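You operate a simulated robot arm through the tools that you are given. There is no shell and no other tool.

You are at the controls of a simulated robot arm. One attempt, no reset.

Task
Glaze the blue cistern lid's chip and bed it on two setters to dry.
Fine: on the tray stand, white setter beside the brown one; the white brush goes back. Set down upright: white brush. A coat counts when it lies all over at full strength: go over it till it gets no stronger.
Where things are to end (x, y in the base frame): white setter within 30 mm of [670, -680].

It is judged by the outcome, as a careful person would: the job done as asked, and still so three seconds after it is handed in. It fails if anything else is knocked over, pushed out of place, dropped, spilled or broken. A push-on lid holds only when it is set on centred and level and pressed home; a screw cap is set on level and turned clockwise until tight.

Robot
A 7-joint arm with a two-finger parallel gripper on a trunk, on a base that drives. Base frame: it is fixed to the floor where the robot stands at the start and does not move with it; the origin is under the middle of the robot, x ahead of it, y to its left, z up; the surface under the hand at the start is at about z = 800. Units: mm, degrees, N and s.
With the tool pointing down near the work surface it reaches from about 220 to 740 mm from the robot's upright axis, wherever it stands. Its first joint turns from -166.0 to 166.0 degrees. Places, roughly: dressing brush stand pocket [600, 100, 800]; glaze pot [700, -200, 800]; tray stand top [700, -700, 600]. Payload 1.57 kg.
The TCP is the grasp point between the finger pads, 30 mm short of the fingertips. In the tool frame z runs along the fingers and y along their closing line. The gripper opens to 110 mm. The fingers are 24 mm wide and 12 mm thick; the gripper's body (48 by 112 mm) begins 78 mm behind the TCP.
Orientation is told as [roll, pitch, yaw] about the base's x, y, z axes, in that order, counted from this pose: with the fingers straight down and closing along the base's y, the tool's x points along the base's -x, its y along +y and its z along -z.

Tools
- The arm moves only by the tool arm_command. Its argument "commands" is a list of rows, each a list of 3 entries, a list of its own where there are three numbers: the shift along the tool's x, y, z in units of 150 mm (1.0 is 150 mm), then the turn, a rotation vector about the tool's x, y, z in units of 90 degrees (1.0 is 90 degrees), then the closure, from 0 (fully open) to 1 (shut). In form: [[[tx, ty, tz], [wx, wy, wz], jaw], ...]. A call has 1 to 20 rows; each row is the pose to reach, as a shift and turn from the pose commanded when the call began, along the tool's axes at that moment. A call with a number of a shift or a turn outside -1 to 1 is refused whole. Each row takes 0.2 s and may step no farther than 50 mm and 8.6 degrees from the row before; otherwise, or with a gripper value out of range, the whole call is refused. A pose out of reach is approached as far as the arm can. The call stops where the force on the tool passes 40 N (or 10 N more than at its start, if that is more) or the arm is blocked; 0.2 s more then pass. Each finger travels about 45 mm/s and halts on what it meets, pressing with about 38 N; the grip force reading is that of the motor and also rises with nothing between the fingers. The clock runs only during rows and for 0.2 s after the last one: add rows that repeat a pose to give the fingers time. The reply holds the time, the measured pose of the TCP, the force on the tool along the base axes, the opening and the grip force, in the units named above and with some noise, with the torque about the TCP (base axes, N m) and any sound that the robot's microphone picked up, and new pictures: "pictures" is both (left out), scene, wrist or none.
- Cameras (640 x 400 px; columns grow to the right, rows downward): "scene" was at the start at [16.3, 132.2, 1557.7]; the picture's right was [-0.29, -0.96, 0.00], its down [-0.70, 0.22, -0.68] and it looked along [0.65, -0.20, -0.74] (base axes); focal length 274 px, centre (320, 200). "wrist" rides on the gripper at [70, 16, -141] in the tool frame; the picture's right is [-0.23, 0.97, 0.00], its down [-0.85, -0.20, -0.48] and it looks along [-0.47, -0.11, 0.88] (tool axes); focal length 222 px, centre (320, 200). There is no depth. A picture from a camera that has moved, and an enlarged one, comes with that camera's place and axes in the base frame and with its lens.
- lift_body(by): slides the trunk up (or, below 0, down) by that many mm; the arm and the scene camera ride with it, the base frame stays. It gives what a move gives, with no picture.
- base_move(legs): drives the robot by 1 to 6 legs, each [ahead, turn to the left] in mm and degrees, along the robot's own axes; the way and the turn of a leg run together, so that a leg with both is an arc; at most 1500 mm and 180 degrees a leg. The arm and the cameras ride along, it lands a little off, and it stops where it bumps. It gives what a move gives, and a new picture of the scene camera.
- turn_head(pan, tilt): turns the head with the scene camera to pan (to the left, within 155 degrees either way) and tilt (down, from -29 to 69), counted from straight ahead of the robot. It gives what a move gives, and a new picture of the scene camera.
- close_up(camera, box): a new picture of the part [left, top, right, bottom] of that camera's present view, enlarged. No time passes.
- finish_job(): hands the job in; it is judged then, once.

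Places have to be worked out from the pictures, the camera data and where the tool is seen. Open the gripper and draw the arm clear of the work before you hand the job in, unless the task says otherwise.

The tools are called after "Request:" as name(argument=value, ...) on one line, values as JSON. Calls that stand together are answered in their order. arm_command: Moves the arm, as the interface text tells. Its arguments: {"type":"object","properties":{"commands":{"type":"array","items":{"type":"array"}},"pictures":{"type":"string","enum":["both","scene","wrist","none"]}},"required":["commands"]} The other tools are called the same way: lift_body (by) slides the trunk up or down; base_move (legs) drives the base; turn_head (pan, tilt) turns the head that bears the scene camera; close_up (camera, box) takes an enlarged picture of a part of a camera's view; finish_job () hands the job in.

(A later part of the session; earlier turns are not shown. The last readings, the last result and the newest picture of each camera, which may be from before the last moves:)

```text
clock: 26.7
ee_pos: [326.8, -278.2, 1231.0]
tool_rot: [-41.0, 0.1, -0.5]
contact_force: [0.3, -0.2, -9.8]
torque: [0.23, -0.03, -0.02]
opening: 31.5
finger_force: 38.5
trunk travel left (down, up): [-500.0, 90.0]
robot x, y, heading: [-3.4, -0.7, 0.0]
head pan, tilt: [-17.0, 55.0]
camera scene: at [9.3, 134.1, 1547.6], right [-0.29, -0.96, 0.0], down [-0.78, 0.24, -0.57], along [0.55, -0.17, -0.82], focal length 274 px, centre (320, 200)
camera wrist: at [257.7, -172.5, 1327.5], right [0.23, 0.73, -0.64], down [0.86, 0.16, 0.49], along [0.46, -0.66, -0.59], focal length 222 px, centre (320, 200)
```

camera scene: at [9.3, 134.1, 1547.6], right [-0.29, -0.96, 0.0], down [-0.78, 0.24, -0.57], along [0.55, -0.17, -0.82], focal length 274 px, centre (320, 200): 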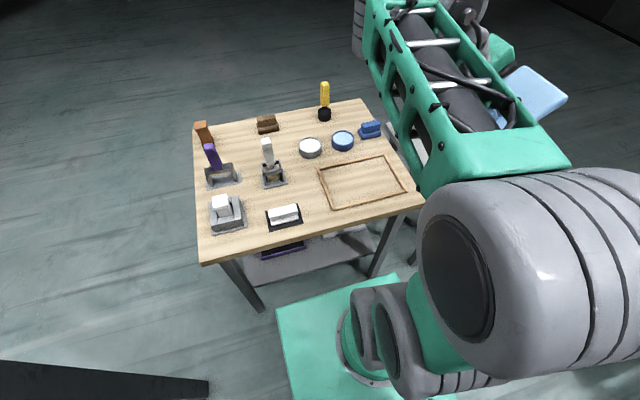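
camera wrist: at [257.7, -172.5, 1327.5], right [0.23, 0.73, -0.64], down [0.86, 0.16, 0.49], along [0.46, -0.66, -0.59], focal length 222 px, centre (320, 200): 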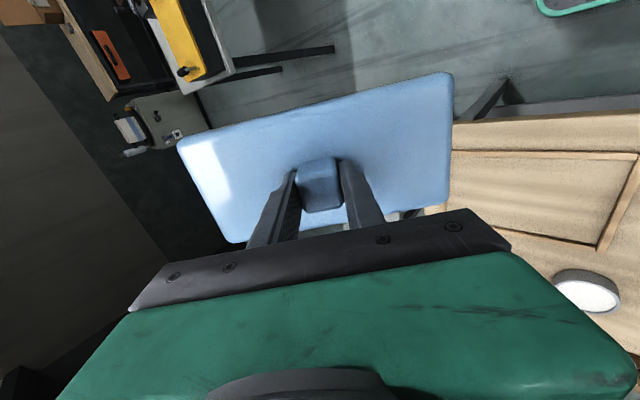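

The hand tilted towards -y, and the arm blocks the head's view on this side. I'll swing the lid, still tilted, over to the left where the head camera can see its underside.

Request:
arm_command(commands=[[[0, 0.245, -0.213], [0, 0, 0], 1], [[0, 0.49, -0.426], [0, 0, 0], 1], [[0, 0.735, -0.639], [0, 0, 0], 1], [[0, 0.98, -0.852], [0, 0, 0], 1]], pictures="none")

Request:
arm_command(commands=[[[0, 0.245, -0.213], [0, 0, 0], 1], [[0, 0.49, -0.426], [0, 0, 0], 1], [[0, 0.735, -0.639], [0, 0, 0], 1], [[0, 0.98, -0.852], [0, 0, 0], 1]], pictures="none")

Request:
arm_command(commands=[[[0, 0.245, -0.213], [0, 0, 0], 1], [[0, 0.49, -0.426], [0, 0, 0], 1], [[0, 0.735, -0.639], [0, 0, 0], 1], [[0, 0.98, -0.852], [0, 0, 0], 1]], pictures="both")

```text
clock: 27.7
ee_pos: [311.4, -136.4, 1140.7]
tool_rot: [-40.4, 0.1, -0.3]
contact_force: [-1.9, 2.5, -8.2]
torque: [0.13, -0.04, 0.03]
opening: 31.7
finger_force: 38.6
out of reach, approached as far as the arm can: row 1, 2, 3, 4
trunk travel left (down, up): [-500.0, 90.0]
robot x, y, heading: [3.6, -0.3, -0.1]
head pan, tilt: [-17.0, 55.0]
```

```text
clock: 28.7
ee_pos: [308.3, 22.8, 1071.2]
tool_rot: [-40.9, 0.2, -0.3]
contact_force: [0.4, 0.5, -8.4]
torque: [0.2, 0.03, -0.02]
opening: 31.7
finger_force: 38.0
out of reach, approached as far as the arm can: row 1, 2, 3, 4
trunk travel left (down, up): [-500.0, 90.0]
robot x, y, heading: [-0.9, -2.1, 0.2]
head pan, tilt: [-17.0, 55.0]
```

```text
clock: 29.7
ee_pos: [301.2, 139.9, 1038.6]
tool_rot: [-40.9, 0.3, -0.4]
contact_force: [0.0, -0.6, -8.8]
torque: [0.27, 0.05, -0.01]
opening: 31.7
finger_force: 37.6
out of reach, approached as far as the arm can: row 1, 2, 3, 4
trunk travel left (down, up): [-500.0, 90.0]
robot x, y, heading: [0.8, 0.9, 0.0]
head pan, tilt: [-17.0, 55.0]
camera scene: at [9.3, 133.7, 1547.6], right [-0.29, -0.96, 0.0], down [-0.78, 0.24, -0.57], along [0.55, -0.17, -0.82], focal length 274 px, centre (320, 200)
camera wrist: at [231.8, 244.9, 1135.4], right [0.23, 0.73, -0.64], down [0.86, 0.16, 0.49], along [0.46, -0.66, -0.59], focal length 222 px, centre (320, 200)
```

scene: 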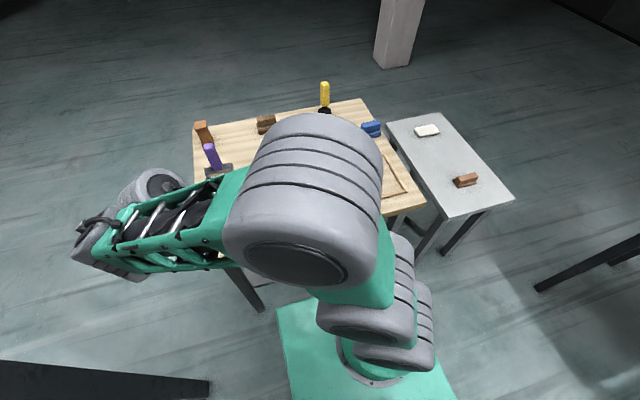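
wrist: 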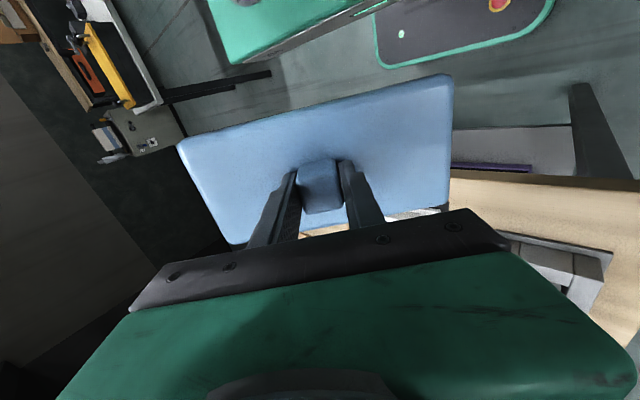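

The elbow hides the lid here too, and the reach limit pulled the hand lower. The underside is the only face I haven't seen, so I'll plan to turn the lid over on the setters. First I'm levelling the hand again.

Request:
arm_command(commands=[[[0, 0, 0], [-0.09, 0, 0], 1], [[0, 0, 0], [-0.18, 0, 0], 1], [[0, 0, 0], [-0.27, 0, 0], 1], [[0, 0, 0], [-0.36, 0, 0], 1], [[0, 0, 0], [-0.45, 0, 0], 1]], pictures="both")

```text
clock: 30.9
ee_pos: [297.8, 138.6, 1042.5]
tool_rot: [-0.4, 0.2, -0.6]
contact_force: [-0.4, 0.0, -8.2]
torque: [-0.05, -0.02, 0.03]
opening: 31.8
finger_force: 37.4
trunk travel left (down, up): [-500.0, 90.0]
robot x, y, heading: [-1.3, 3.1, -0.0]
head pan, tilt: [-17.0, 55.0]
camera scene: at [9.4, 134.5, 1547.5], right [-0.29, -0.96, 0.0], down [-0.78, 0.24, -0.57], along [0.55, -0.17, -0.82], focal length 274 px, centre (320, 200)
camera wrist: at [228.4, 157.1, 1184.7], right [0.24, 0.97, -0.01], down [0.85, -0.21, 0.48], along [0.46, -0.12, -0.88], focal length 222 px, centre (320, 200)
```

scene: 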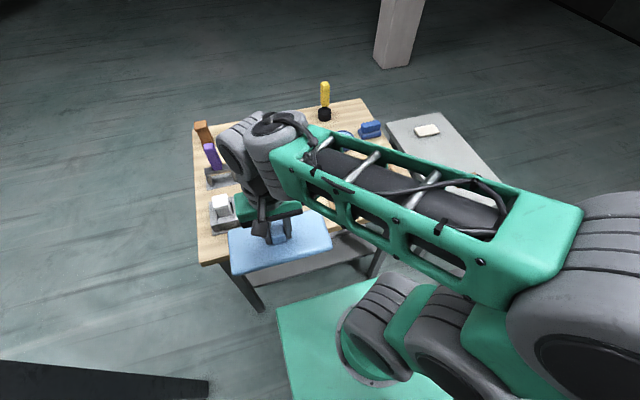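
wrist: 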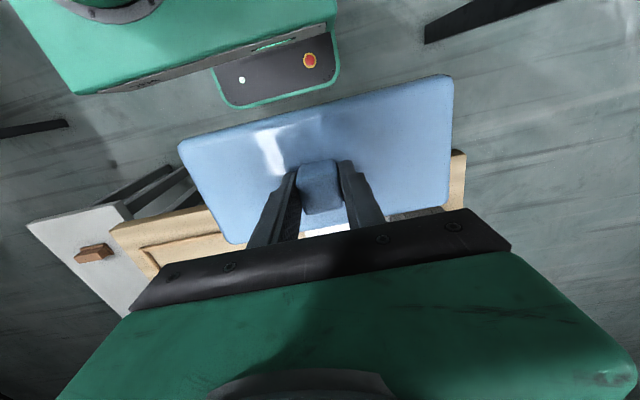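

The lid is level again and in clear view of the head camera here. I'll yaw 90° (so the fingers resist the tilt), then tip the hand back towards the robot to show the underside to the head camera.

Request:
arm_command(commands=[[[-0.1, 0, -0.05], [0, 0, 0.09], 1], [[-0.2, 0, -0.1], [0, 0, 0.18], 1], [[-0.3, 0, -0.15], [0, 0, 0.27], 1], [[-0.4, 0, -0.2], [0, 0, 0.36], 1], [[-0.5, 0, -0.25], [0, 0, 0.45], 1], [[-0.6, 0, -0.3], [0, 0, 0.54], 1], [[-0.68, 0, -0.35], [0, 0, 0.63], 1], [[-0.68, 0, -0.4], [0, 0, 0.72], 1], [[-0.68, 0, -0.45], [0, 0, 0.81], 1], [[-0.68, 0, -0.45], [0, 0, 0.9], 1], [[-0.68, 0, -0.45], [0, 0, 0.99], 1]], pictures="scene")

Request:
arm_command(commands=[[[0, 0, 0], [0.08, 0, 0], 1], [[0, 0, 0], [0.16, 0, 0], 1], [[0, 0, 0], [0.24, 0, 0], 1], [[0, 0, 0], [0.32, 0, 0], 1], [[0, 0, 0], [0.4, 0, 0], 1], [[0, 0, 0], [0.48, 0, 0], 1]], pictures="both")

```text
clock: 33.3
ee_pos: [399.9, 138.5, 1111.6]
tool_rot: [-0.1, -0.4, -89.7]
contact_force: [-0.2, 0.0, -8.3]
torque: [0.05, -0.03, 0.01]
opening: 31.8
finger_force: 38.0
trunk travel left (down, up): [-500.0, 90.0]
robot x, y, heading: [2.9, 0.0, 0.3]
head pan, tilt: [-17.0, 55.0]
camera scene: at [9.7, 134.6, 1547.5], right [-0.29, -0.96, 0.0], down [-0.78, 0.24, -0.57], along [0.55, -0.17, -0.82], focal length 274 px, centre (320, 200)
```

scene: 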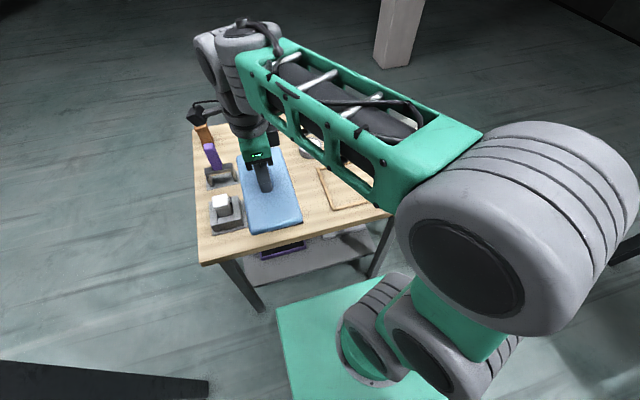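

```text
clock: 34.7
ee_pos: [342.1, 106.8, 969.0]
tool_rot: [-43.2, -0.4, -89.6]
contact_force: [0.0, -0.4, -8.1]
torque: [0.03, -0.25, 0.0]
opening: 31.7
finger_force: 38.0
out of reach, approached as far as the arm can: row 2, 3, 4, 5, 6
trunk travel left (down, up): [-500.0, 90.0]
robot x, y, heading: [-0.1, 0.5, -0.0]
head pan, tilt: [-17.0, 55.0]
camera scene: at [9.6, 134.0, 1547.6], right [-0.29, -0.96, 0.0], down [-0.78, 0.24, -0.57], along [0.55, -0.17, -0.82], focal length 274 px, centre (320, 200)
camera wrist: at [450.4, 178.2, 1061.2], right [0.71, -0.23, -0.67], down [0.19, -0.85, 0.49], along [-0.68, -0.48, -0.56], focal length 222 px, centre (320, 200)
```

scene: 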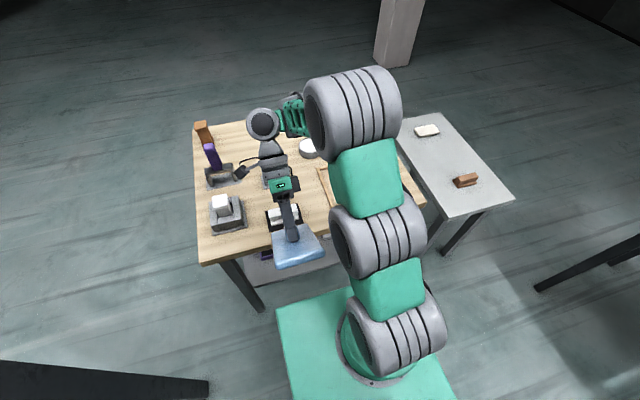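
wrist: 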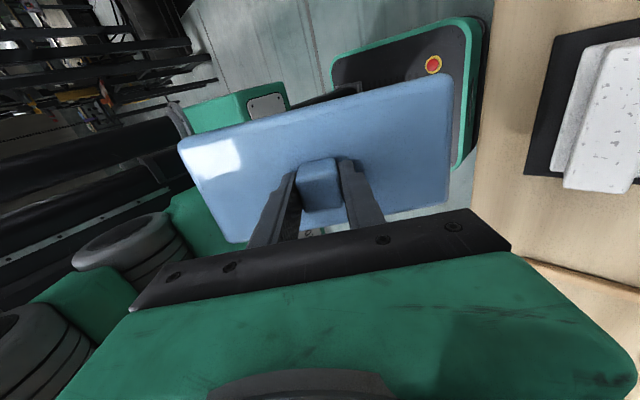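

The reach limits pull the hand low when it tips back, so this view won't work safely. I'm levelling the lid again and will put it back in its frame for now.

Request:
arm_command(commands=[[[0, 0, 0], [-0.08, 0, 0], 1], [[0, 0, 0], [-0.16, 0, 0], 1], [[0, 0, 0], [-0.24, 0, 0], 1], [[0, 0, 0], [-0.32, 0, 0], 1], [[0, 0, 0], [-0.4, 0, 0], 1], [[0, 0, 0], [-0.478, 0, 0], 1]], pictures="scene")

```text
clock: 36.1
ee_pos: [342.6, 105.4, 967.8]
tool_rot: [-0.3, -0.5, -89.6]
contact_force: [0.6, 0.4, -8.7]
torque: [-0.03, 0.03, -0.03]
opening: 31.8
finger_force: 37.7
out of reach, approached as far as the arm can: row 1
trunk travel left (down, up): [-500.0, 90.0]
robot x, y, heading: [-0.4, -0.8, -0.1]
head pan, tilt: [-17.0, 55.0]
camera scene: at [9.4, 134.4, 1547.5], right [-0.29, -0.96, 0.0], down [-0.78, 0.24, -0.57], along [0.55, -0.17, -0.82], focal length 274 px, centre (320, 200)
```

scene: 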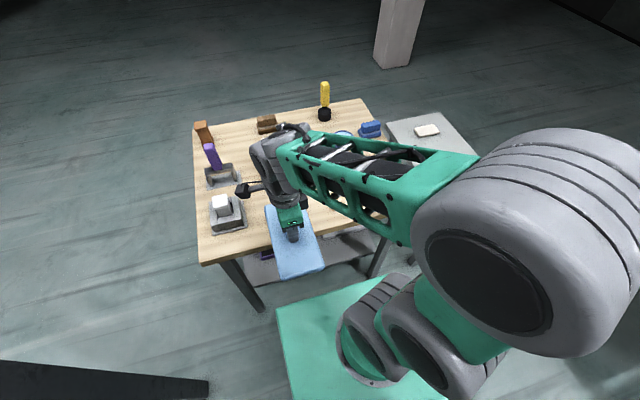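

I'm carrying the lid back over the frame, first across and up, then turning it back to its old yaw.

Request:
arm_command(commands=[[[-0.2, 0.15, -0.1], [0, 0, 0], 1], [[-0.4, 0.3, -0.2], [0, 0, 0], 1], [[-0.6, 0.45, -0.33], [0, 0, 0], 1], [[-0.8, 0.6, -0.33], [0, 0, 0], 1], [[-0.95, 0.69, -0.33], [0, 0, 0], 1]], pictures="none")

Request:
arm_command(commands=[[[-0.1, 0.07, 0], [0, 0, -0.09], 1], [[-0.2, 0.14, 0], [0, 0, -0.18], 1], [[-0.3, 0.21, 0], [0, 0, -0.27], 1], [[-0.4, 0.28, 0], [0, 0, -0.36], 1], [[-0.5, 0.35, 0], [0, 0, -0.45], 1], [[-0.6, 0.42, 0], [0, 0, -0.54], 1], [[-0.7, 0.49, 0], [0, 0, -0.63], 1], [[-0.8, 0.56, 0], [0, 0, -0.72], 1], [[-0.9, 0.62, 0], [0, 0, -0.81], 1], [[-0.96, 0.69, 0], [0, 0, -0.9], 1], [[-0.96, 0.69, 0], [0, 0, -0.99], 1]], pictures="both")

```text
clock: 37.3
ee_pos: [445.6, -39.2, 1017.1]
tool_rot: [-0.5, -0.4, -89.6]
contact_force: [0.0, -0.8, -7.0]
torque: [-0.02, 0.02, 0.0]
opening: 31.4
finger_force: 37.9
trunk travel left (down, up): [-500.0, 90.0]
robot x, y, heading: [2.0, 1.1, 0.1]
head pan, tilt: [-17.0, 55.0]
```

```text
clock: 39.7
ee_pos: [553.1, -178.7, 1017.2]
tool_rot: [-0.4, 0.4, -0.3]
contact_force: [0.1, 0.3, -8.7]
torque: [0.0, -0.01, 0.01]
opening: 31.8
finger_force: 38.2
trunk travel left (down, up): [-500.0, 90.0]
robot x, y, heading: [2.1, -3.4, -0.0]
head pan, tilt: [-17.0, 55.0]
camera scene: at [10.1, 134.1, 1547.6], right [-0.29, -0.96, 0.0], down [-0.78, 0.24, -0.57], along [0.55, -0.17, -0.82], focal length 274 px, centre (320, 200)
camera wrist: at [483.2, -161.8, 1159.8], right [0.23, 0.97, -0.01], down [0.86, -0.2, 0.47], along [0.46, -0.12, -0.88], focal length 222 px, centre (320, 200)
```

scene: 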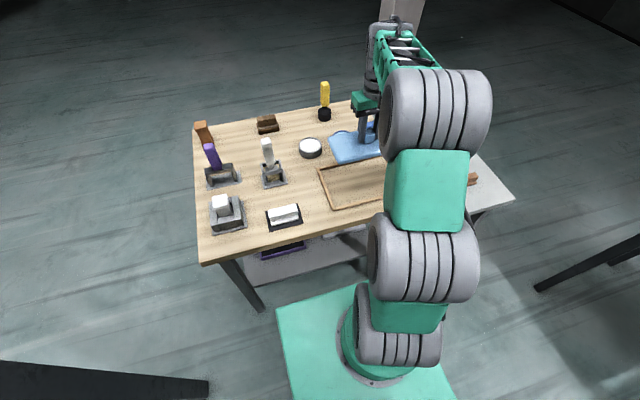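
wrist: 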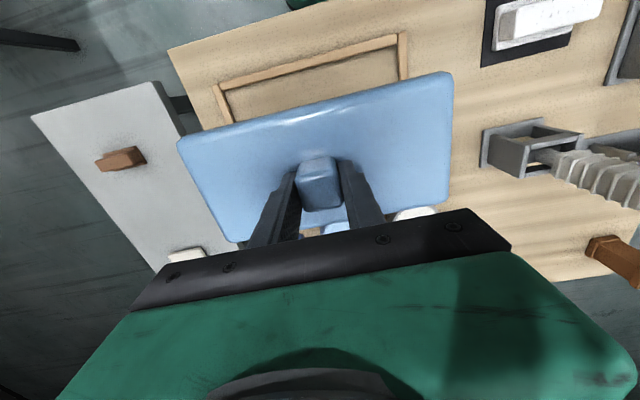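

The hand is back over the frame. I'm lowering the lid into it, then feeling for contact in small steps.

Request:
arm_command(commands=[[[0.01, -0.01, 0.25], [0, 0, 0], 1], [[0.01, -0.01, 0.5], [0, 0, 0], 1], [[0.01, -0.01, 0.75], [0, 0, 0], 1], [[0.01, -0.01, 0.95], [0, 0, 0], 1]], pictures="none")

Request:
arm_command(commands=[[[0, 0, 0.04], [0, 0, 0], 1], [[0, 0, 0.07], [0, 0, 0], 1], [[0, 0, 0.1], [0, 0, 0], 1]], pictures="wrist")

```text
clock: 40.7
ee_pos: [550.1, -180.7, 874.9]
tool_rot: [-0.5, 0.3, -0.5]
contact_force: [0.2, 0.1, -8.6]
torque: [-0.02, 0.0, -0.02]
opening: 31.6
finger_force: 38.5
trunk travel left (down, up): [-500.0, 90.0]
robot x, y, heading: [-0.3, 1.2, -0.1]
head pan, tilt: [-17.0, 55.0]
```

```text
clock: 41.5
ee_pos: [548.3, -180.4, 860.6]
tool_rot: [-0.4, 0.4, -0.4]
contact_force: [-0.1, -0.2, -8.3]
torque: [0.01, 0.01, -0.02]
opening: 31.6
finger_force: 37.5
trunk travel left (down, up): [-500.0, 90.0]
robot x, y, heading: [1.1, 0.2, -0.0]
head pan, tilt: [-17.0, 55.0]
camera wrist: at [479.0, -164.3, 1001.9], right [0.23, 0.97, -0.01], down [0.86, -0.2, 0.47], along [0.46, -0.12, -0.88], focal length 222 px, centre (320, 200)
```

wrist: 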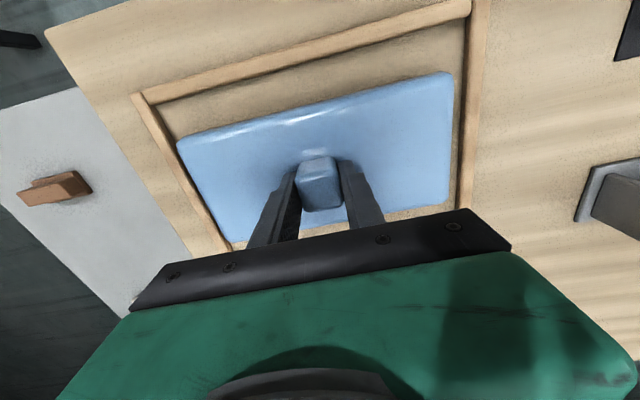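

Still in the air with about 5–7 mm to go. I'm lowering in 1.5–2 mm steps.

Request:
arm_command(commands=[[[0, 0, 0.013], [0, 0, 0], 1], [[0, 0, 0.026], [0, 0, 0], 1]], pictures="none")

Request:
arm_command(commands=[[[0, 0, 0.01], [0, 0, 0], 1], [[0, 0, 0.02], [0, 0, 0], 1]], pictures="none")

```text
clock: 42.1
ee_pos: [549.1, -183.0, 855.6]
tool_rot: [-0.4, 0.3, -0.6]
contact_force: [-0.2, 0.1, -8.7]
torque: [0.0, 0.04, 0.02]
opening: 31.7
finger_force: 38.1
trunk travel left (down, up): [-500.0, 90.0]
robot x, y, heading: [1.2, -0.1, -0.2]
head pan, tilt: [-17.0, 55.0]
```

```text
clock: 42.7
ee_pos: [549.0, -182.0, 854.4]
tool_rot: [-0.4, 0.2, -0.5]
contact_force: [-2.9, -0.5, 4.0]
torque: [1.4, -0.57, 0.29]
opening: 31.6
finger_force: 38.1
trunk travel left (down, up): [-500.0, 90.0]
robot x, y, heading: [0.2, -0.8, 0.0]
head pan, tilt: [-17.0, 55.0]
```

The lid has touched down. I'm opening the fingers and rising.

Request:
arm_command(commands=[[[0, 0, 0], [0, 0, 0], 0.9], [[0, 0, 0], [0, 0, 0], 0.5], [[0, 0, 0], [0, 0, 0], 0.4], [[0, 0, 0], [0, 0, 0], 0.4], [[0, 0, -0.2], [0, 0, 0], 0.4], [[0, 0, -0.5], [0, 0, 0], 0.4], [[0, 0, -0.8], [0, 0, 0], 0.4], [[0, 0, -1.0], [0, 0, 0], 0.4]], pictures="both")

```text
clock: 44.5
ee_pos: [546.7, -182.5, 1002.8]
tool_rot: [-0.4, 0.3, -0.5]
contact_force: [-0.6, -1.1, -0.1]
torque: [0.01, 0.0, 0.01]
opening: 66.0
finger_force: 0.0
trunk travel left (down, up): [-500.0, 90.0]
robot x, y, heading: [0.4, -2.6, -0.1]
head pan, tilt: [-17.0, 55.0]
camera scene: at [9.1, 134.4, 1547.5], right [-0.29, -0.96, 0.0], down [-0.78, 0.24, -0.57], along [0.55, -0.17, -0.82], focal length 274 px, centre (320, 200)
camera wrist: at [478.6, -165.1, 1144.9], right [0.23, 0.97, -0.01], down [0.86, -0.2, 0.47], along [0.46, -0.12, -0.88], focal length 222 px, centre (320, 200)
```

scene: 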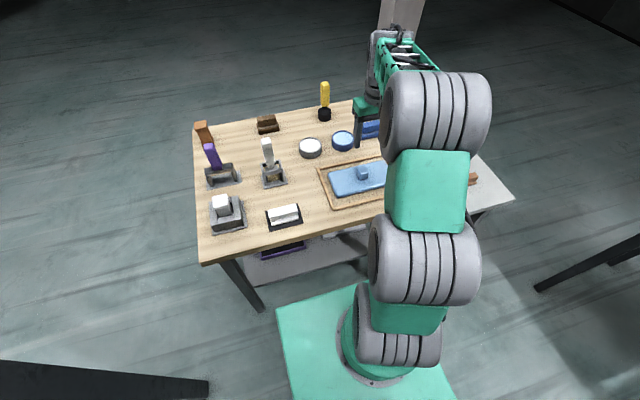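
wrist: 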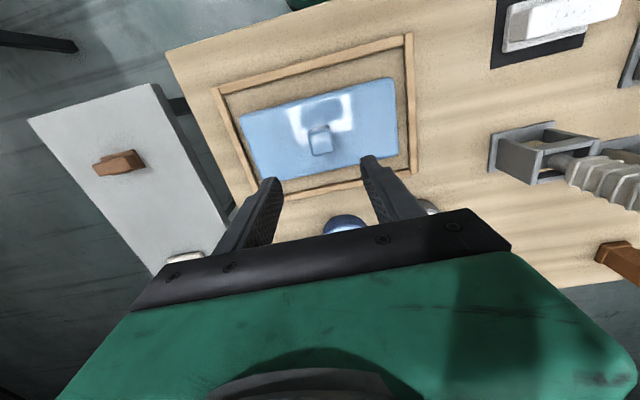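

The lid is back in its frame. From about (100,-340) the setter, lid, pot, stand and brush should all be within reach, so I'm driving there: turn right, ahead, turn left, then a bit ahead.

Request:
base_move(legs=[[0, -90], [340, 0], [0, 90], [90, 0]])

```text
clock: 55.0
ee_pos: [643.4, -519.8, 1002.3]
tool_rot: [-0.5, 0.5, -0.1]
contact_force: [0.1, 0.7, 0.1]
torque: [-0.02, 0.01, 0.01]
opening: 66.1
finger_force: 0.1
trunk travel left (down, up): [-500.0, 90.0]
robot x, y, heading: [90.7, -339.1, 0.5]
head pan, tilt: [-17.0, 55.0]
camera scene: at [102.9, -206.7, 1547.6], right [-0.29, -0.96, 0.0], down [-0.79, 0.23, -0.57], along [0.55, -0.16, -0.82], focal length 274 px, centre (320, 200)
```

scene: 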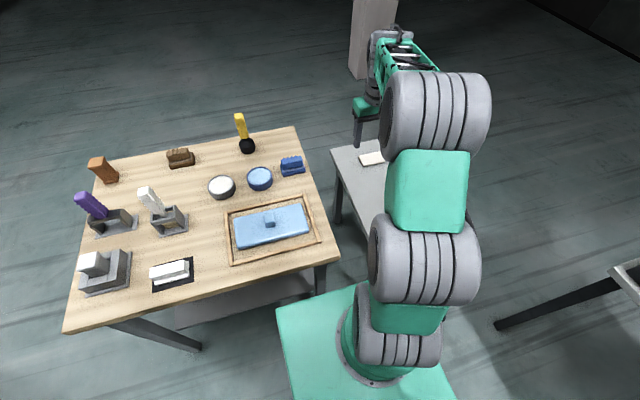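

I landed at (91,-339), facing ahead. Now I'm bringing the hand across to the white setter near (480,110).

Request:
arm_command(commands=[[[0.22, 0.22, 0], [0, 0, 0], 0], [[0.44, 0.44, 0], [0, 0, 0], 0], [[0.66, 0.66, 0], [0, 0, 0], 0], [[0.88, 0.88, 0], [0, 0, 0], 0], [[1.0, 1.0, 0], [0, 0, 0], 0]], pictures="none")

Request:
arm_command(commands=[[[0, 0.3, 0], [0, 0, 0.09], 0], [[0, 0.6, 0], [0, 0, 0.18], 0], [[0, 0.9, 0], [0, 0, 0.27], 0], [[0, 1.0, 0], [0, 0, 0.36], 0]], pictures="none")

```text
clock: 56.2
ee_pos: [492.0, -369.8, 1002.7]
tool_rot: [-0.3, 0.3, -0.1]
contact_force: [-0.3, 0.8, 1.1]
torque: [-0.02, 0.05, -0.01]
opening: 110.1
finger_force: 0.1
trunk travel left (down, up): [-500.0, 90.0]
robot x, y, heading: [96.7, -342.6, 0.2]
head pan, tilt: [-17.0, 55.0]
```

```text
clock: 57.2
ee_pos: [492.2, -219.8, 999.5]
tool_rot: [-0.5, 0.2, -32.6]
contact_force: [0.0, 0.3, -1.0]
torque: [-0.03, 0.01, 0.02]
opening: 110.1
finger_force: 0.0
trunk travel left (down, up): [-500.0, 90.0]
robot x, y, heading: [94.6, -339.7, 0.3]
head pan, tilt: [-17.0, 55.0]
```

Continuing left and turning to yaw -90 over the setter.

Request:
arm_command(commands=[[[0.13, 0.2, 0], [0, 0, 0.09], 0], [[0.26, 0.4, 0], [0, 0, 0.18], 0], [[0.38, 0.6, 0], [0, 0, 0.27], 0], [[0.51, 0.8, 0], [0, 0, 0.36], 0], [[0.64, 1.0, 0], [0, 0, 0.45], 0], [[0.64, 1.0, 0], [0, 0, 0.54], 0], [[0.64, 1.0, 0], [0, 0, 0.635], 0]], pictures="none")

Request:
arm_command(commands=[[[0.3, 0, 0], [0, 0, 0], 0], [[0.6, -0.03, 0], [0, 0, 0], 0], [[0.8, -0.06, 0.1], [0, 0, 0], 0]], pictures="both")

```text
clock: 58.8
ee_pos: [493.5, -40.1, 998.0]
tool_rot: [-0.4, -0.4, -89.7]
contact_force: [0.1, -0.1, 0.0]
torque: [0.01, 0.01, 0.01]
opening: 110.1
finger_force: 0.1
trunk travel left (down, up): [-500.0, 90.0]
robot x, y, heading: [96.8, -342.3, 0.2]
head pan, tilt: [-17.0, 55.0]
```

```text
clock: 59.6
ee_pos: [484.8, 78.5, 984.5]
tool_rot: [-0.4, -0.4, -89.6]
contact_force: [-0.6, 0.0, 0.2]
torque: [-0.01, -0.03, -0.01]
opening: 109.9
finger_force: 0.1
trunk travel left (down, up): [-500.0, 90.0]
robot x, y, heading: [93.5, -341.9, 0.5]
head pan, tilt: [-17.0, 55.0]
camera scene: at [102.3, -206.1, 1547.5], right [-0.29, -0.96, 0.0], down [-0.78, 0.23, -0.57], along [0.55, -0.16, -0.82], focal length 274 px, centre (320, 200)
camera wrist: at [500.4, 150.1, 1124.8], right [0.98, -0.22, 0.0], down [-0.19, -0.85, 0.49], along [-0.11, -0.47, -0.87], focal length 222 px, centre (320, 200)
```

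scene: 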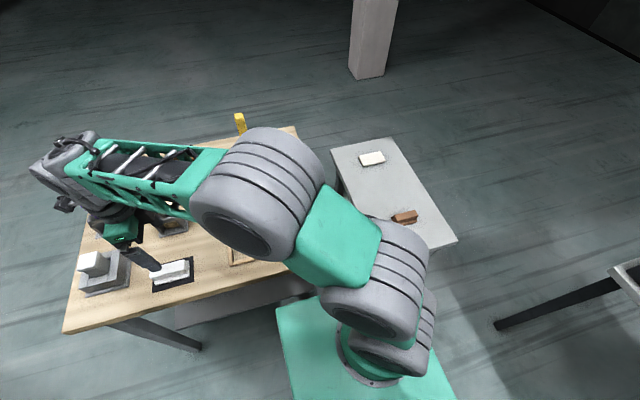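
wrist: 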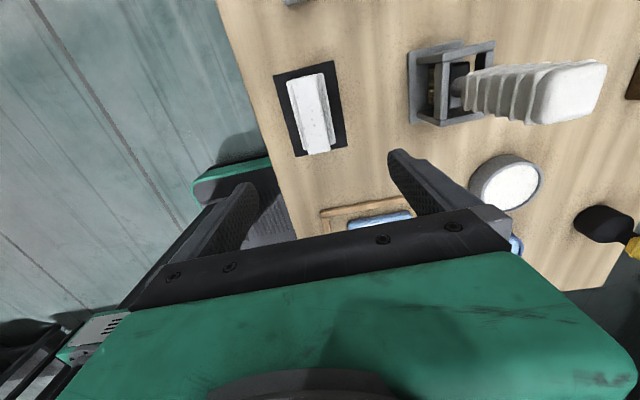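

The setter is in view ahead of the fingers. A zoom will give its exact centre and angle.

Request:
close_up(camera="wrist", box=[250, 40, 400, 180])

```text
2.86 times, centred on (325, 110) of wrist
camera zoom: at [500.4, 150.1, 1124.8], right [0.98, -0.22, 0.0], down [-0.19, -0.85, 0.49], along [-0.11, -0.47, -0.87], focal length 635 px, centre (306, 457)
```

zoom: 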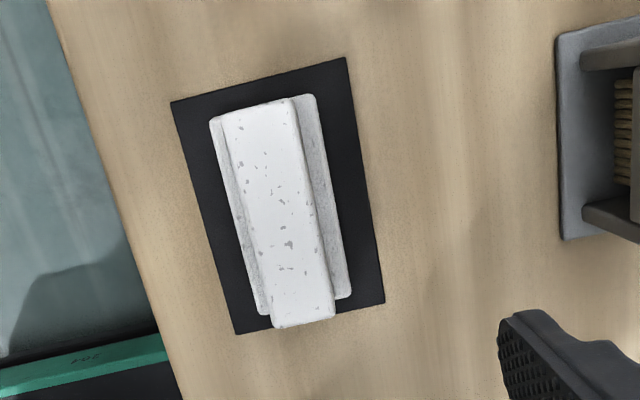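

The setter's bar runs along y, centred at about (479.5,111), with its top near z=838. I'm aligning over it and descending.

Request:
arm_command(commands=[[[0.213, -0.033, 0.2], [0, 0, 0], 0], [[0.213, -0.033, 0.5], [0, 0, 0], 0], [[0.213, -0.033, 0.75], [0, 0, 0], 0], [[0.213, -0.033, 0.87], [0, 0, 0], 0]], pictures="wrist")

Request:
close_up(camera="wrist", box=[180, 60, 460, 250])

```text
clock: 60.6
ee_pos: [477.8, 108.4, 852.9]
tool_rot: [-0.5, -0.3, -89.5]
contact_force: [-1.4, 0.1, 0.2]
torque: [0.0, -0.01, -0.04]
opening: 109.9
finger_force: 0.1
trunk travel left (down, up): [-500.0, 90.0]
robot x, y, heading: [93.5, -341.4, 0.4]
head pan, tilt: [-17.0, 55.0]
camera wrist: at [493.9, 178.6, 993.4], right [0.98, -0.22, 0.0], down [-0.19, -0.85, 0.49], along [-0.11, -0.47, -0.87], focal length 222 px, centre (320, 200)
```

wrist: 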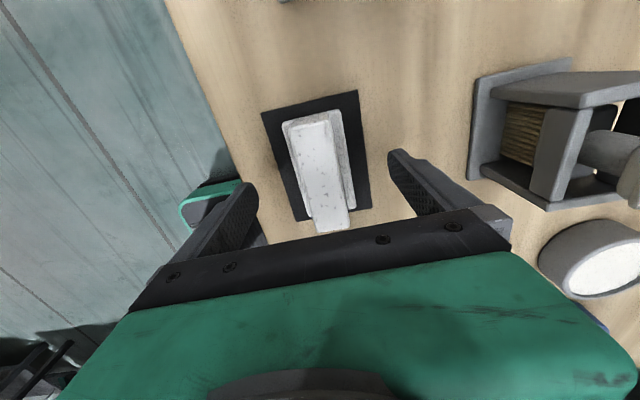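

```text
2.11 times, centred on (320, 155) of wrist
camera zoom: at [493.9, 178.6, 993.4], right [0.98, -0.22, 0.0], down [-0.19, -0.85, 0.49], along [-0.11, -0.47, -0.87], focal length 468 px, centre (320, 295)
```

zoom: 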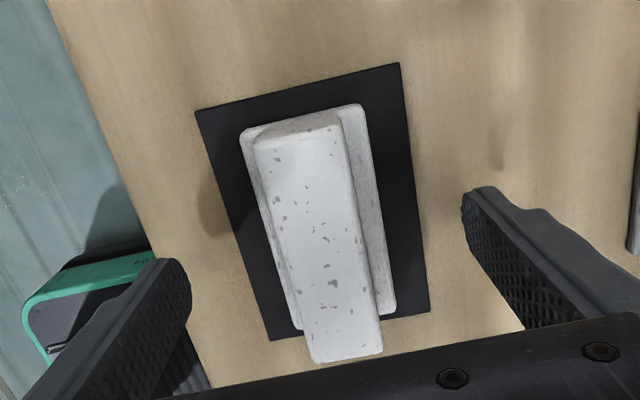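

The bar sits midway between the fingers. I'm going down another 8 mm and closing gently.

Request:
arm_command(commands=[[[0, 0.005, 0.03], [0, 0, 0], 0], [[0, 0.005, 0.053], [0, 0, 0], 0], [[0, 0.005, 0.053], [0, 0, 0], 0]], pictures="none")

Request:
arm_command(commands=[[[0, 0, 0], [0, 0, 0], 0.5], [[0, 0, 0], [0, 0, 0], 1], [[0, 0, 0], [0, 0, 0], 1], [[0, 0, 0], [0, 0, 0], 1], [[0, 0, 0], [0, 0, 0], 1], [[0, 0, 0], [0, 0, 0], 1], [[0, 0, 0], [0, 0, 0], 1]], pictures="wrist")

```text
clock: 61.4
ee_pos: [478.8, 108.3, 844.9]
tool_rot: [-0.3, -0.4, -89.6]
contact_force: [0.6, -0.6, 0.6]
torque: [0.03, -0.01, 0.02]
opening: 110.1
finger_force: 0.0
trunk travel left (down, up): [-500.0, 90.0]
robot x, y, heading: [92.9, -339.4, 0.5]
head pan, tilt: [-17.0, 55.0]
```

```text
clock: 63.0
ee_pos: [477.6, 108.1, 844.7]
tool_rot: [-0.2, -0.5, -89.6]
contact_force: [1.7, 0.6, 0.7]
torque: [0.0, -0.15, 0.05]
opening: 29.4
finger_force: 34.3
trunk travel left (down, up): [-500.0, 90.0]
robot x, y, heading: [94.0, -337.3, 0.4]
head pan, tilt: [-17.0, 55.0]
camera wrist: at [494.5, 178.9, 985.8], right [0.98, -0.22, 0.0], down [-0.19, -0.85, 0.49], along [-0.11, -0.47, -0.87], focal length 222 px, centre (320, 200)
```

wrist: 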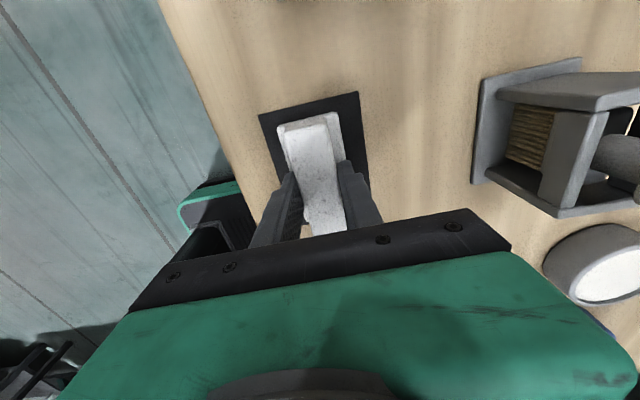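

The white setter is held at its bar (29 mm). I'm lifting it and swinging it across to the tray stand.

Request:
arm_command(commands=[[[0, 0, -0.1], [0, 0, 0], 1], [[0, 0, -0.3], [0, 0, 0], 1], [[0, 0, -0.6], [0, 0, 0], 1], [[0, 0, -0.9], [0, 0, 0], 1]], pictures="wrist")

Request:
arm_command(commands=[[[-0.3, 0, 0], [0, 0, 0], 1], [[-0.6, 0, 0], [0, 0, 0], 1], [[-0.9, 0, 0], [0, 0, 0], 1], [[-1.0, 0, 0], [0, 0, 0], 1]], pictures="none")

Request:
arm_command(commands=[[[-0.3, 0, 0], [0, 0, 0], 1], [[-0.6, 0, 0], [0, 0, 0], 1], [[-0.9, 0, 0], [0, 0, 0], 1], [[-1.0, 0, 0], [0, 0, 0], 1]], pictures="none")

Request:
arm_command(commands=[[[-0.3, 0.08, 0], [0, 0, 0], 1], [[-0.6, 0.16, 0], [0, 0, 0], 1], [[-0.9, 0.24, 0], [0, 0, 0], 1], [[-1.0, 0.32, 0], [0, 0, 0], 1]], pictures="none")

Request:
arm_command(commands=[[[-0.3, 0.1, 0], [0, 0, 0], 1], [[-0.6, 0.2, 0], [0, 0, 0], 1], [[-0.9, 0.3, 0], [0, 0, 0], 1], [[-1.0, 0.4, 0], [0, 0, 0], 1]], pictures="both")

```text
clock: 64.0
ee_pos: [478.4, 107.0, 978.8]
tool_rot: [-0.4, -0.5, -89.6]
contact_force: [-0.7, -0.7, -1.2]
torque: [-0.02, 0.0, -0.03]
opening: 29.2
finger_force: 37.8
trunk travel left (down, up): [-500.0, 90.0]
robot x, y, heading: [91.3, -340.7, 0.1]
head pan, tilt: [-17.0, 55.0]
camera wrist: at [494.3, 179.2, 1119.2], right [0.98, -0.22, -0.01], down [-0.19, -0.85, 0.49], along [-0.11, -0.47, -0.87], focal length 222 px, centre (320, 200)
```

wrist: 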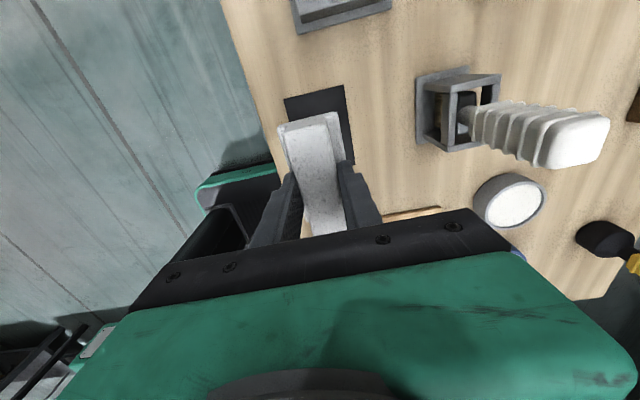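

```text
clock: 65.0
ee_pos: [483.4, -41.9, 978.7]
tool_rot: [-0.4, -0.4, -89.6]
contact_force: [-0.4, 0.3, -0.8]
torque: [0.01, 0.0, 0.04]
opening: 29.4
finger_force: 37.8
trunk travel left (down, up): [-500.0, 90.0]
robot x, y, heading: [93.1, -339.0, 0.5]
head pan, tilt: [-17.0, 55.0]
```

```text
clock: 66.0
ee_pos: [481.0, -189.8, 982.8]
tool_rot: [-0.4, -0.4, -89.5]
contact_force: [0.2, -0.3, -1.3]
torque: [-0.03, 0.01, 0.04]
opening: 29.4
finger_force: 38.0
trunk travel left (down, up): [-500.0, 90.0]
robot x, y, heading: [93.9, -340.9, -0.1]
head pan, tilt: [-17.0, 55.0]
```

```text
clock: 67.0
ee_pos: [531.6, -341.8, 985.8]
tool_rot: [-0.3, -0.5, -89.7]
contact_force: [0.2, -0.2, -2.6]
torque: [0.03, 0.01, 0.01]
opening: 29.5
finger_force: 38.0
trunk travel left (down, up): [-500.0, 90.0]
robot x, y, heading: [90.3, -341.9, 0.5]
head pan, tilt: [-17.0, 55.0]
```

```text
clock: 68.0
ee_pos: [591.7, -492.7, 984.1]
tool_rot: [-0.4, -0.3, -89.7]
contact_force: [0.1, 0.1, -0.4]
torque: [-0.01, 0.0, 0.0]
opening: 29.0
finger_force: 38.1
trunk travel left (down, up): [-500.0, 90.0]
robot x, y, heading: [91.0, -341.4, 0.5]
head pan, tilt: [-17.0, 55.0]
camera scene: at [102.6, -207.0, 1547.6], right [-0.29, -0.96, 0.0], down [-0.79, 0.23, -0.57], along [0.55, -0.16, -0.82], focal length 274 px, centre (320, 200)
camera wrist: at [608.3, -421.2, 1125.4], right [0.98, -0.22, -0.01], down [-0.19, -0.85, 0.49], along [-0.11, -0.47, -0.87], focal length 222 px, centre (320, 200)
```

scene: 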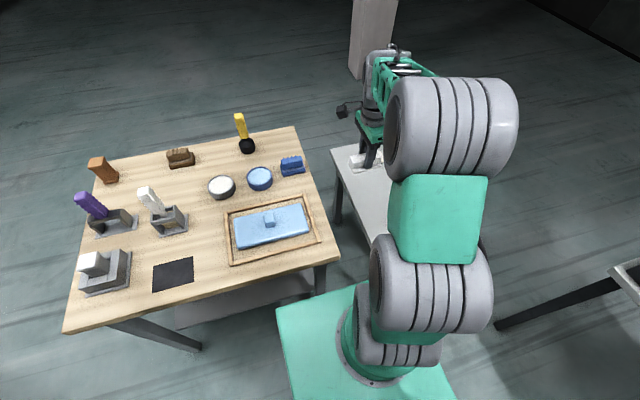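
wrist: 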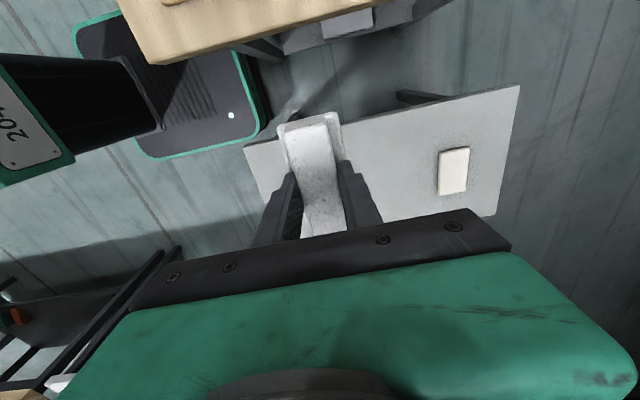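

I'm now near the stand's left edge. Next I move over (665,-680) and begin lowering.

Request:
arm_command(commands=[[[-0.25, 0.1, 0], [0, 0, 0], 1], [[-0.5, 0.2, 0.1], [0, 0, 0], 1], [[-0.75, 0.3, 0.3], [0, 0, 0], 1], [[-0.95, 0.4, 0.5], [0, 0, 0], 1], [[-0.95, 0.49, 0.75], [0, 0, 0], 1]], pictures="none")

Request:
arm_command(commands=[[[-0.2, 0, 0.2], [0, 0, 0], 1], [[-0.297, 0, 0.4], [0, 0, 0], 1], [[-0.297, 0, 0.6], [0, 0, 0], 1], [[-0.297, 0, 0.8], [0, 0, 0], 1]], pictures="both")

```text
refused: row 3 steps farther than a row can; nothing moved
```

```text
clock: 69.0
ee_pos: [591.0, -535.1, 864.8]
tool_rot: [-0.3, -0.3, -89.7]
contact_force: [0.4, -0.8, -2.1]
torque: [-0.01, 0.03, 0.01]
opening: 29.0
finger_force: 38.0
trunk travel left (down, up): [-500.0, 90.0]
robot x, y, heading: [93.2, -341.3, 0.4]
head pan, tilt: [-17.0, 55.0]
camera scene: at [102.6, -206.7, 1547.6], right [-0.29, -0.96, 0.0], down [-0.79, 0.23, -0.57], along [0.55, -0.16, -0.82], focal length 274 px, centre (320, 200)
camera wrist: at [608.0, -465.1, 1007.3], right [0.98, -0.22, 0.0], down [-0.19, -0.85, 0.49], along [-0.11, -0.47, -0.87], focal length 222 px, centre (320, 200)
```

scene: 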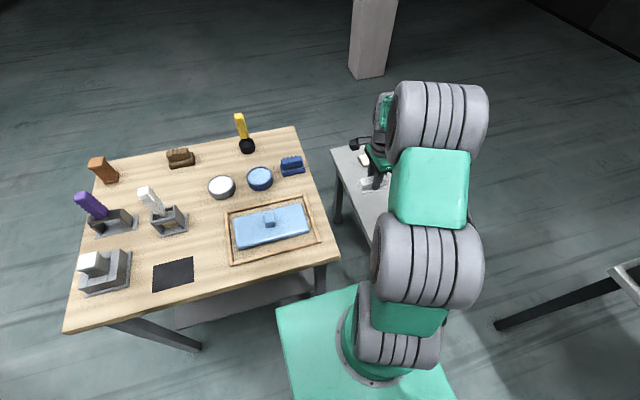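
wrist: 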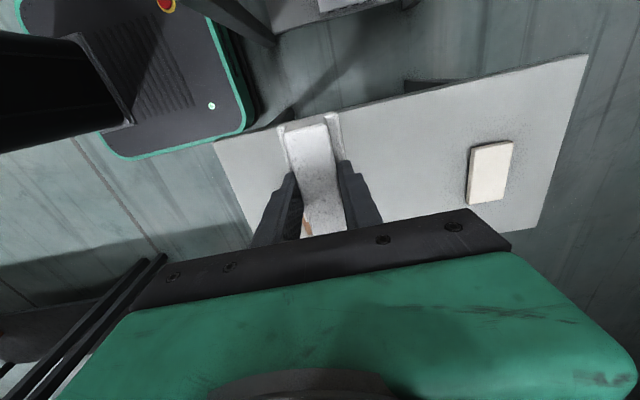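

Only the second call ran, so the hand is at (591,-535,865) and safe. I'm moving on to (665,-680) with shorter rows.

Request:
arm_command(commands=[[[-0.2, 0.1, 0.1], [0, 0, 0], 1], [[-0.4, 0.2, 0.2], [0, 0, 0], 1], [[-0.6, 0.3, 0.3], [0, 0, 0], 1], [[-0.8, 0.4, 0.4], [0, 0, 0], 1], [[-0.967, 0.493, 0.5], [0, 0, 0], 1], [[-0.967, 0.493, 0.6], [0, 0, 0], 1]], pictures="both")

```text
clock: 70.4
ee_pos: [663.3, -681.4, 773.3]
tool_rot: [-0.2, -0.4, -89.5]
contact_force: [-0.1, 0.2, -1.3]
torque: [0.0, -0.03, 0.0]
opening: 29.4
finger_force: 38.0
trunk travel left (down, up): [-500.0, 90.0]
robot x, y, heading: [92.6, -337.3, 0.3]
head pan, tilt: [-17.0, 55.0]
camera scene: at [102.6, -207.0, 1547.6], right [-0.29, -0.96, 0.0], down [-0.79, 0.23, -0.57], along [0.55, -0.16, -0.82], focal length 274 px, centre (320, 200)
camera wrist: at [679.8, -610.1, 915.7], right [0.98, -0.22, 0.0], down [-0.19, -0.85, 0.49], along [-0.11, -0.47, -0.87], focal length 222 px, centre (320, 200)
```

scene: 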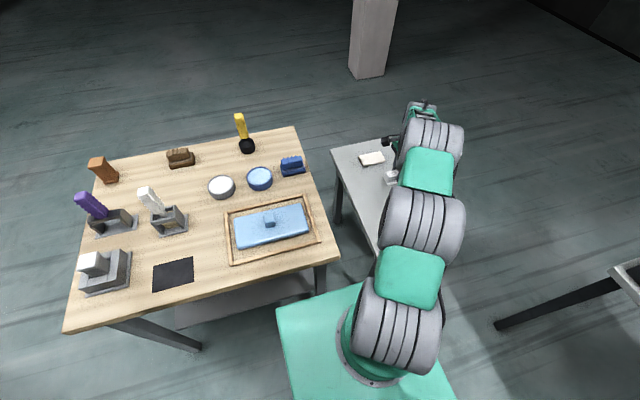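
wrist: 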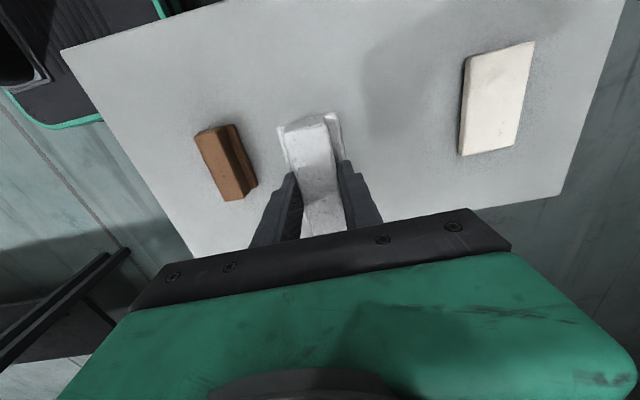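

The brown setter is in view beside the held one. I'll zoom in to measure its pose before setting the white one parallel to it.

Request:
close_up(camera="wrist", box=[160, 90, 380, 230])

```text
2.86 times, centred on (270, 160) of wrist
camera zoom: at [679.8, -610.1, 915.7], right [0.98, -0.22, 0.0], down [-0.19, -0.85, 0.49], along [-0.11, -0.47, -0.87], focal length 635 px, centre (463, 314)
```

zoom: 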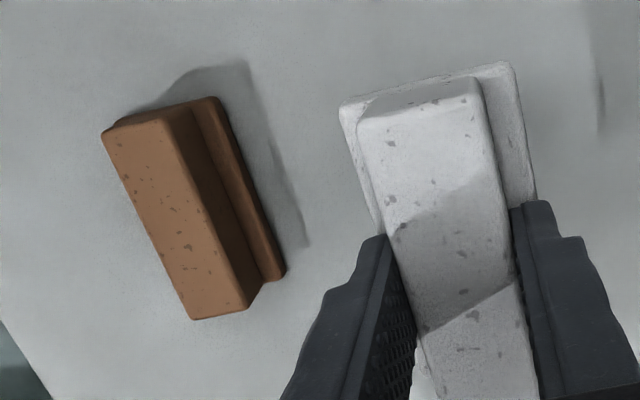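

The brown setter lies along y at about x=530, y=-683, so the white one is parallel, roughly 133 mm away. I'm lowering it now, with small steps near the end as the stand's height is uncertain.

Request:
arm_command(commands=[[[0, 0, 0.2], [0, 0, 0], 1], [[0, 0, 0.4], [0, 0, 0], 1], [[0, 0, 0.55], [0, 0, 0], 1], [[0, 0, 0.62], [0, 0, 0], 1]], pictures="wrist")

Request:
arm_command(commands=[[[0, 0, 0.03], [0, 0, 0], 1], [[0, 0, 0.06], [0, 0, 0], 1]], pictures="none")

```text
clock: 71.4
ee_pos: [664.8, -679.6, 684.1]
tool_rot: [-0.4, -0.5, -89.6]
contact_force: [0.8, -0.2, -1.5]
torque: [-0.05, -0.01, -0.03]
opening: 29.5
finger_force: 38.3
trunk travel left (down, up): [-500.0, 90.0]
robot x, y, heading: [95.3, -339.2, 0.2]
head pan, tilt: [-17.0, 55.0]
camera wrist: at [680.8, -609.1, 824.4], right [0.98, -0.22, 0.0], down [-0.19, -0.85, 0.49], along [-0.11, -0.47, -0.87], focal length 222 px, centre (320, 200)
```

wrist: 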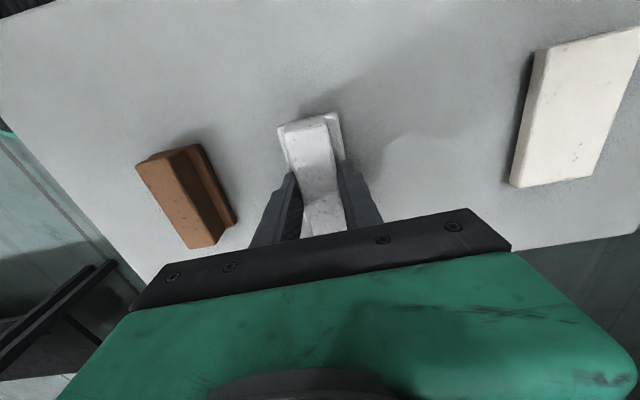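

```text
clock: 72.0
ee_pos: [662.3, -681.4, 672.6]
tool_rot: [-0.3, -0.4, -89.6]
contact_force: [0.0, 0.1, -1.3]
torque: [0.01, 0.02, 0.0]
opening: 29.4
finger_force: 38.4
trunk travel left (down, up): [-500.0, 90.0]
robot x, y, heading: [95.2, -337.8, 0.6]
head pan, tilt: [-17.0, 55.0]
```

Still no contact at TCP z≈673. I'm stepping down further in small steps.

Request:
arm_command(commands=[[[0, 0, 0.03], [0, 0, 0], 1], [[0, 0, 0.06], [0, 0, 0], 1], [[0, 0, 0.08], [0, 0, 0], 1]], pictures="none")

Request:
arm_command(commands=[[[0, 0, 0.015], [0, 0, 0], 1], [[0, 0, 0.03], [0, 0, 0], 1]], pictures="none")

Request:
arm_command(commands=[[[0, 0, 0.015], [0, 0, 0], 1], [[0, 0, 0.03], [0, 0, 0], 1]], pictures="none")

```text
clock: 72.8
ee_pos: [665.0, -680.1, 662.7]
tool_rot: [-0.3, -0.6, -89.6]
contact_force: [-0.3, 1.4, 3.3]
torque: [0.25, -0.15, 0.04]
opening: 29.2
finger_force: 37.6
trunk travel left (down, up): [-500.0, 90.0]
robot x, y, heading: [91.6, -341.7, 0.3]
head pan, tilt: [-17.0, 55.0]
```

```text
clock: 73.4
ee_pos: [664.9, -680.3, 662.8]
tool_rot: [0.0, -0.7, -89.6]
contact_force: [-8.5, 6.8, 35.1]
torque: [0.78, 0.23, 0.18]
opening: 29.3
finger_force: 38.0
trunk travel left (down, up): [-500.0, 90.0]
robot x, y, heading: [94.3, -343.9, 0.3]
head pan, tilt: [-17.0, 55.0]
```

```text
clock: 73.8
ee_pos: [667.7, -682.3, 661.7]
tool_rot: [0.2, -0.9, -89.6]
contact_force: [0.3, -0.8, 15.1]
torque: [0.82, 0.35, 0.07]
opening: 29.1
finger_force: 37.2
trunk travel left (down, up): [-500.0, 90.0]
robot x, y, heading: [92.2, -337.1, 0.1]
head pan, tilt: [-17.0, 55.0]
stopped in row 1: the force on the tool passed its limit at 50 N (the readings are from after the stop); the commanded pose is now the measured one
```

The setter rests on the stand, whose top is therefore about z=619. I'm easing off and releasing, then rising.

Request:
arm_command(commands=[[[0, 0, -0.01], [0, 0, 0], 1], [[0, 0, -0.01], [0, 0, 0], 0.7], [[0, 0, -0.01], [0, 0, 0], 0.4], [[0, 0, -0.01], [0, 0, 0], 0.4], [[0, 0, -0.01], [0, 0, 0], 0.4], [[0, 0, -0.1], [0, 0, 0], 0.4], [[0, 0, -0.3], [0, 0, 0], 0.4], [[0, 0, -0.6], [0, 0, 0], 0.4], [[0, 0, -0.9], [0, 0, 0], 0.4]], pictures="wrist")

Request:
close_up(camera="wrist", box=[160, 60, 440, 230])

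```text
clock: 75.8
ee_pos: [667.0, -680.8, 793.9]
tool_rot: [-0.2, -0.5, -89.6]
contact_force: [0.0, 0.1, -0.3]
torque: [-0.02, 0.01, -0.01]
opening: 66.0
finger_force: 0.1
trunk travel left (down, up): [-500.0, 90.0]
robot x, y, heading: [90.7, -339.8, 0.3]
head pan, tilt: [-17.0, 55.0]
camera wrist: at [681.8, -608.9, 934.7], right [0.98, -0.22, 0.0], down [-0.19, -0.85, 0.49], along [-0.11, -0.47, -0.87], focal length 222 px, centre (320, 200)
```

wrist: 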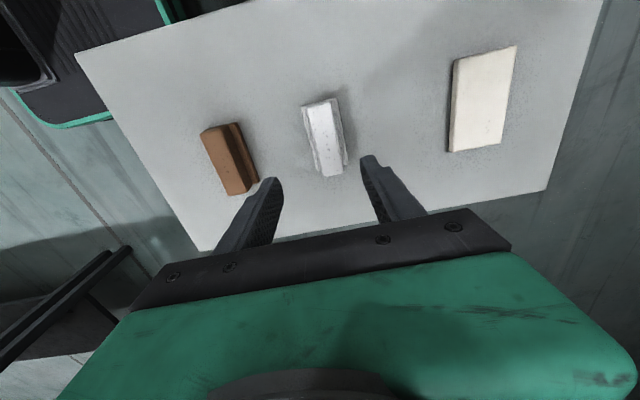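

```text
2.29 times, centred on (300, 145) of wrist
camera zoom: at [681.8, -608.9, 934.7], right [0.98, -0.22, 0.0], down [-0.19, -0.85, 0.49], along [-0.11, -0.47, -0.87], focal length 508 px, centre (366, 326)
```

zoom: 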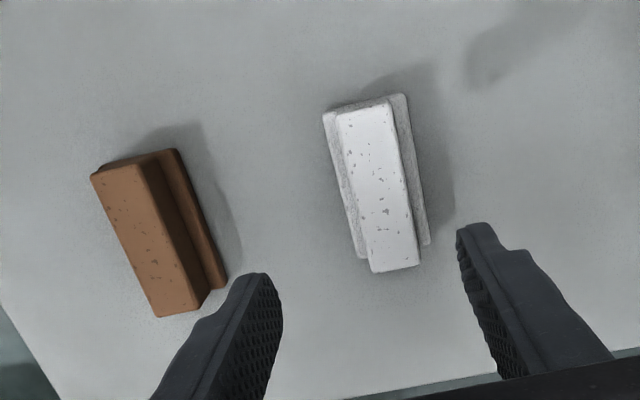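

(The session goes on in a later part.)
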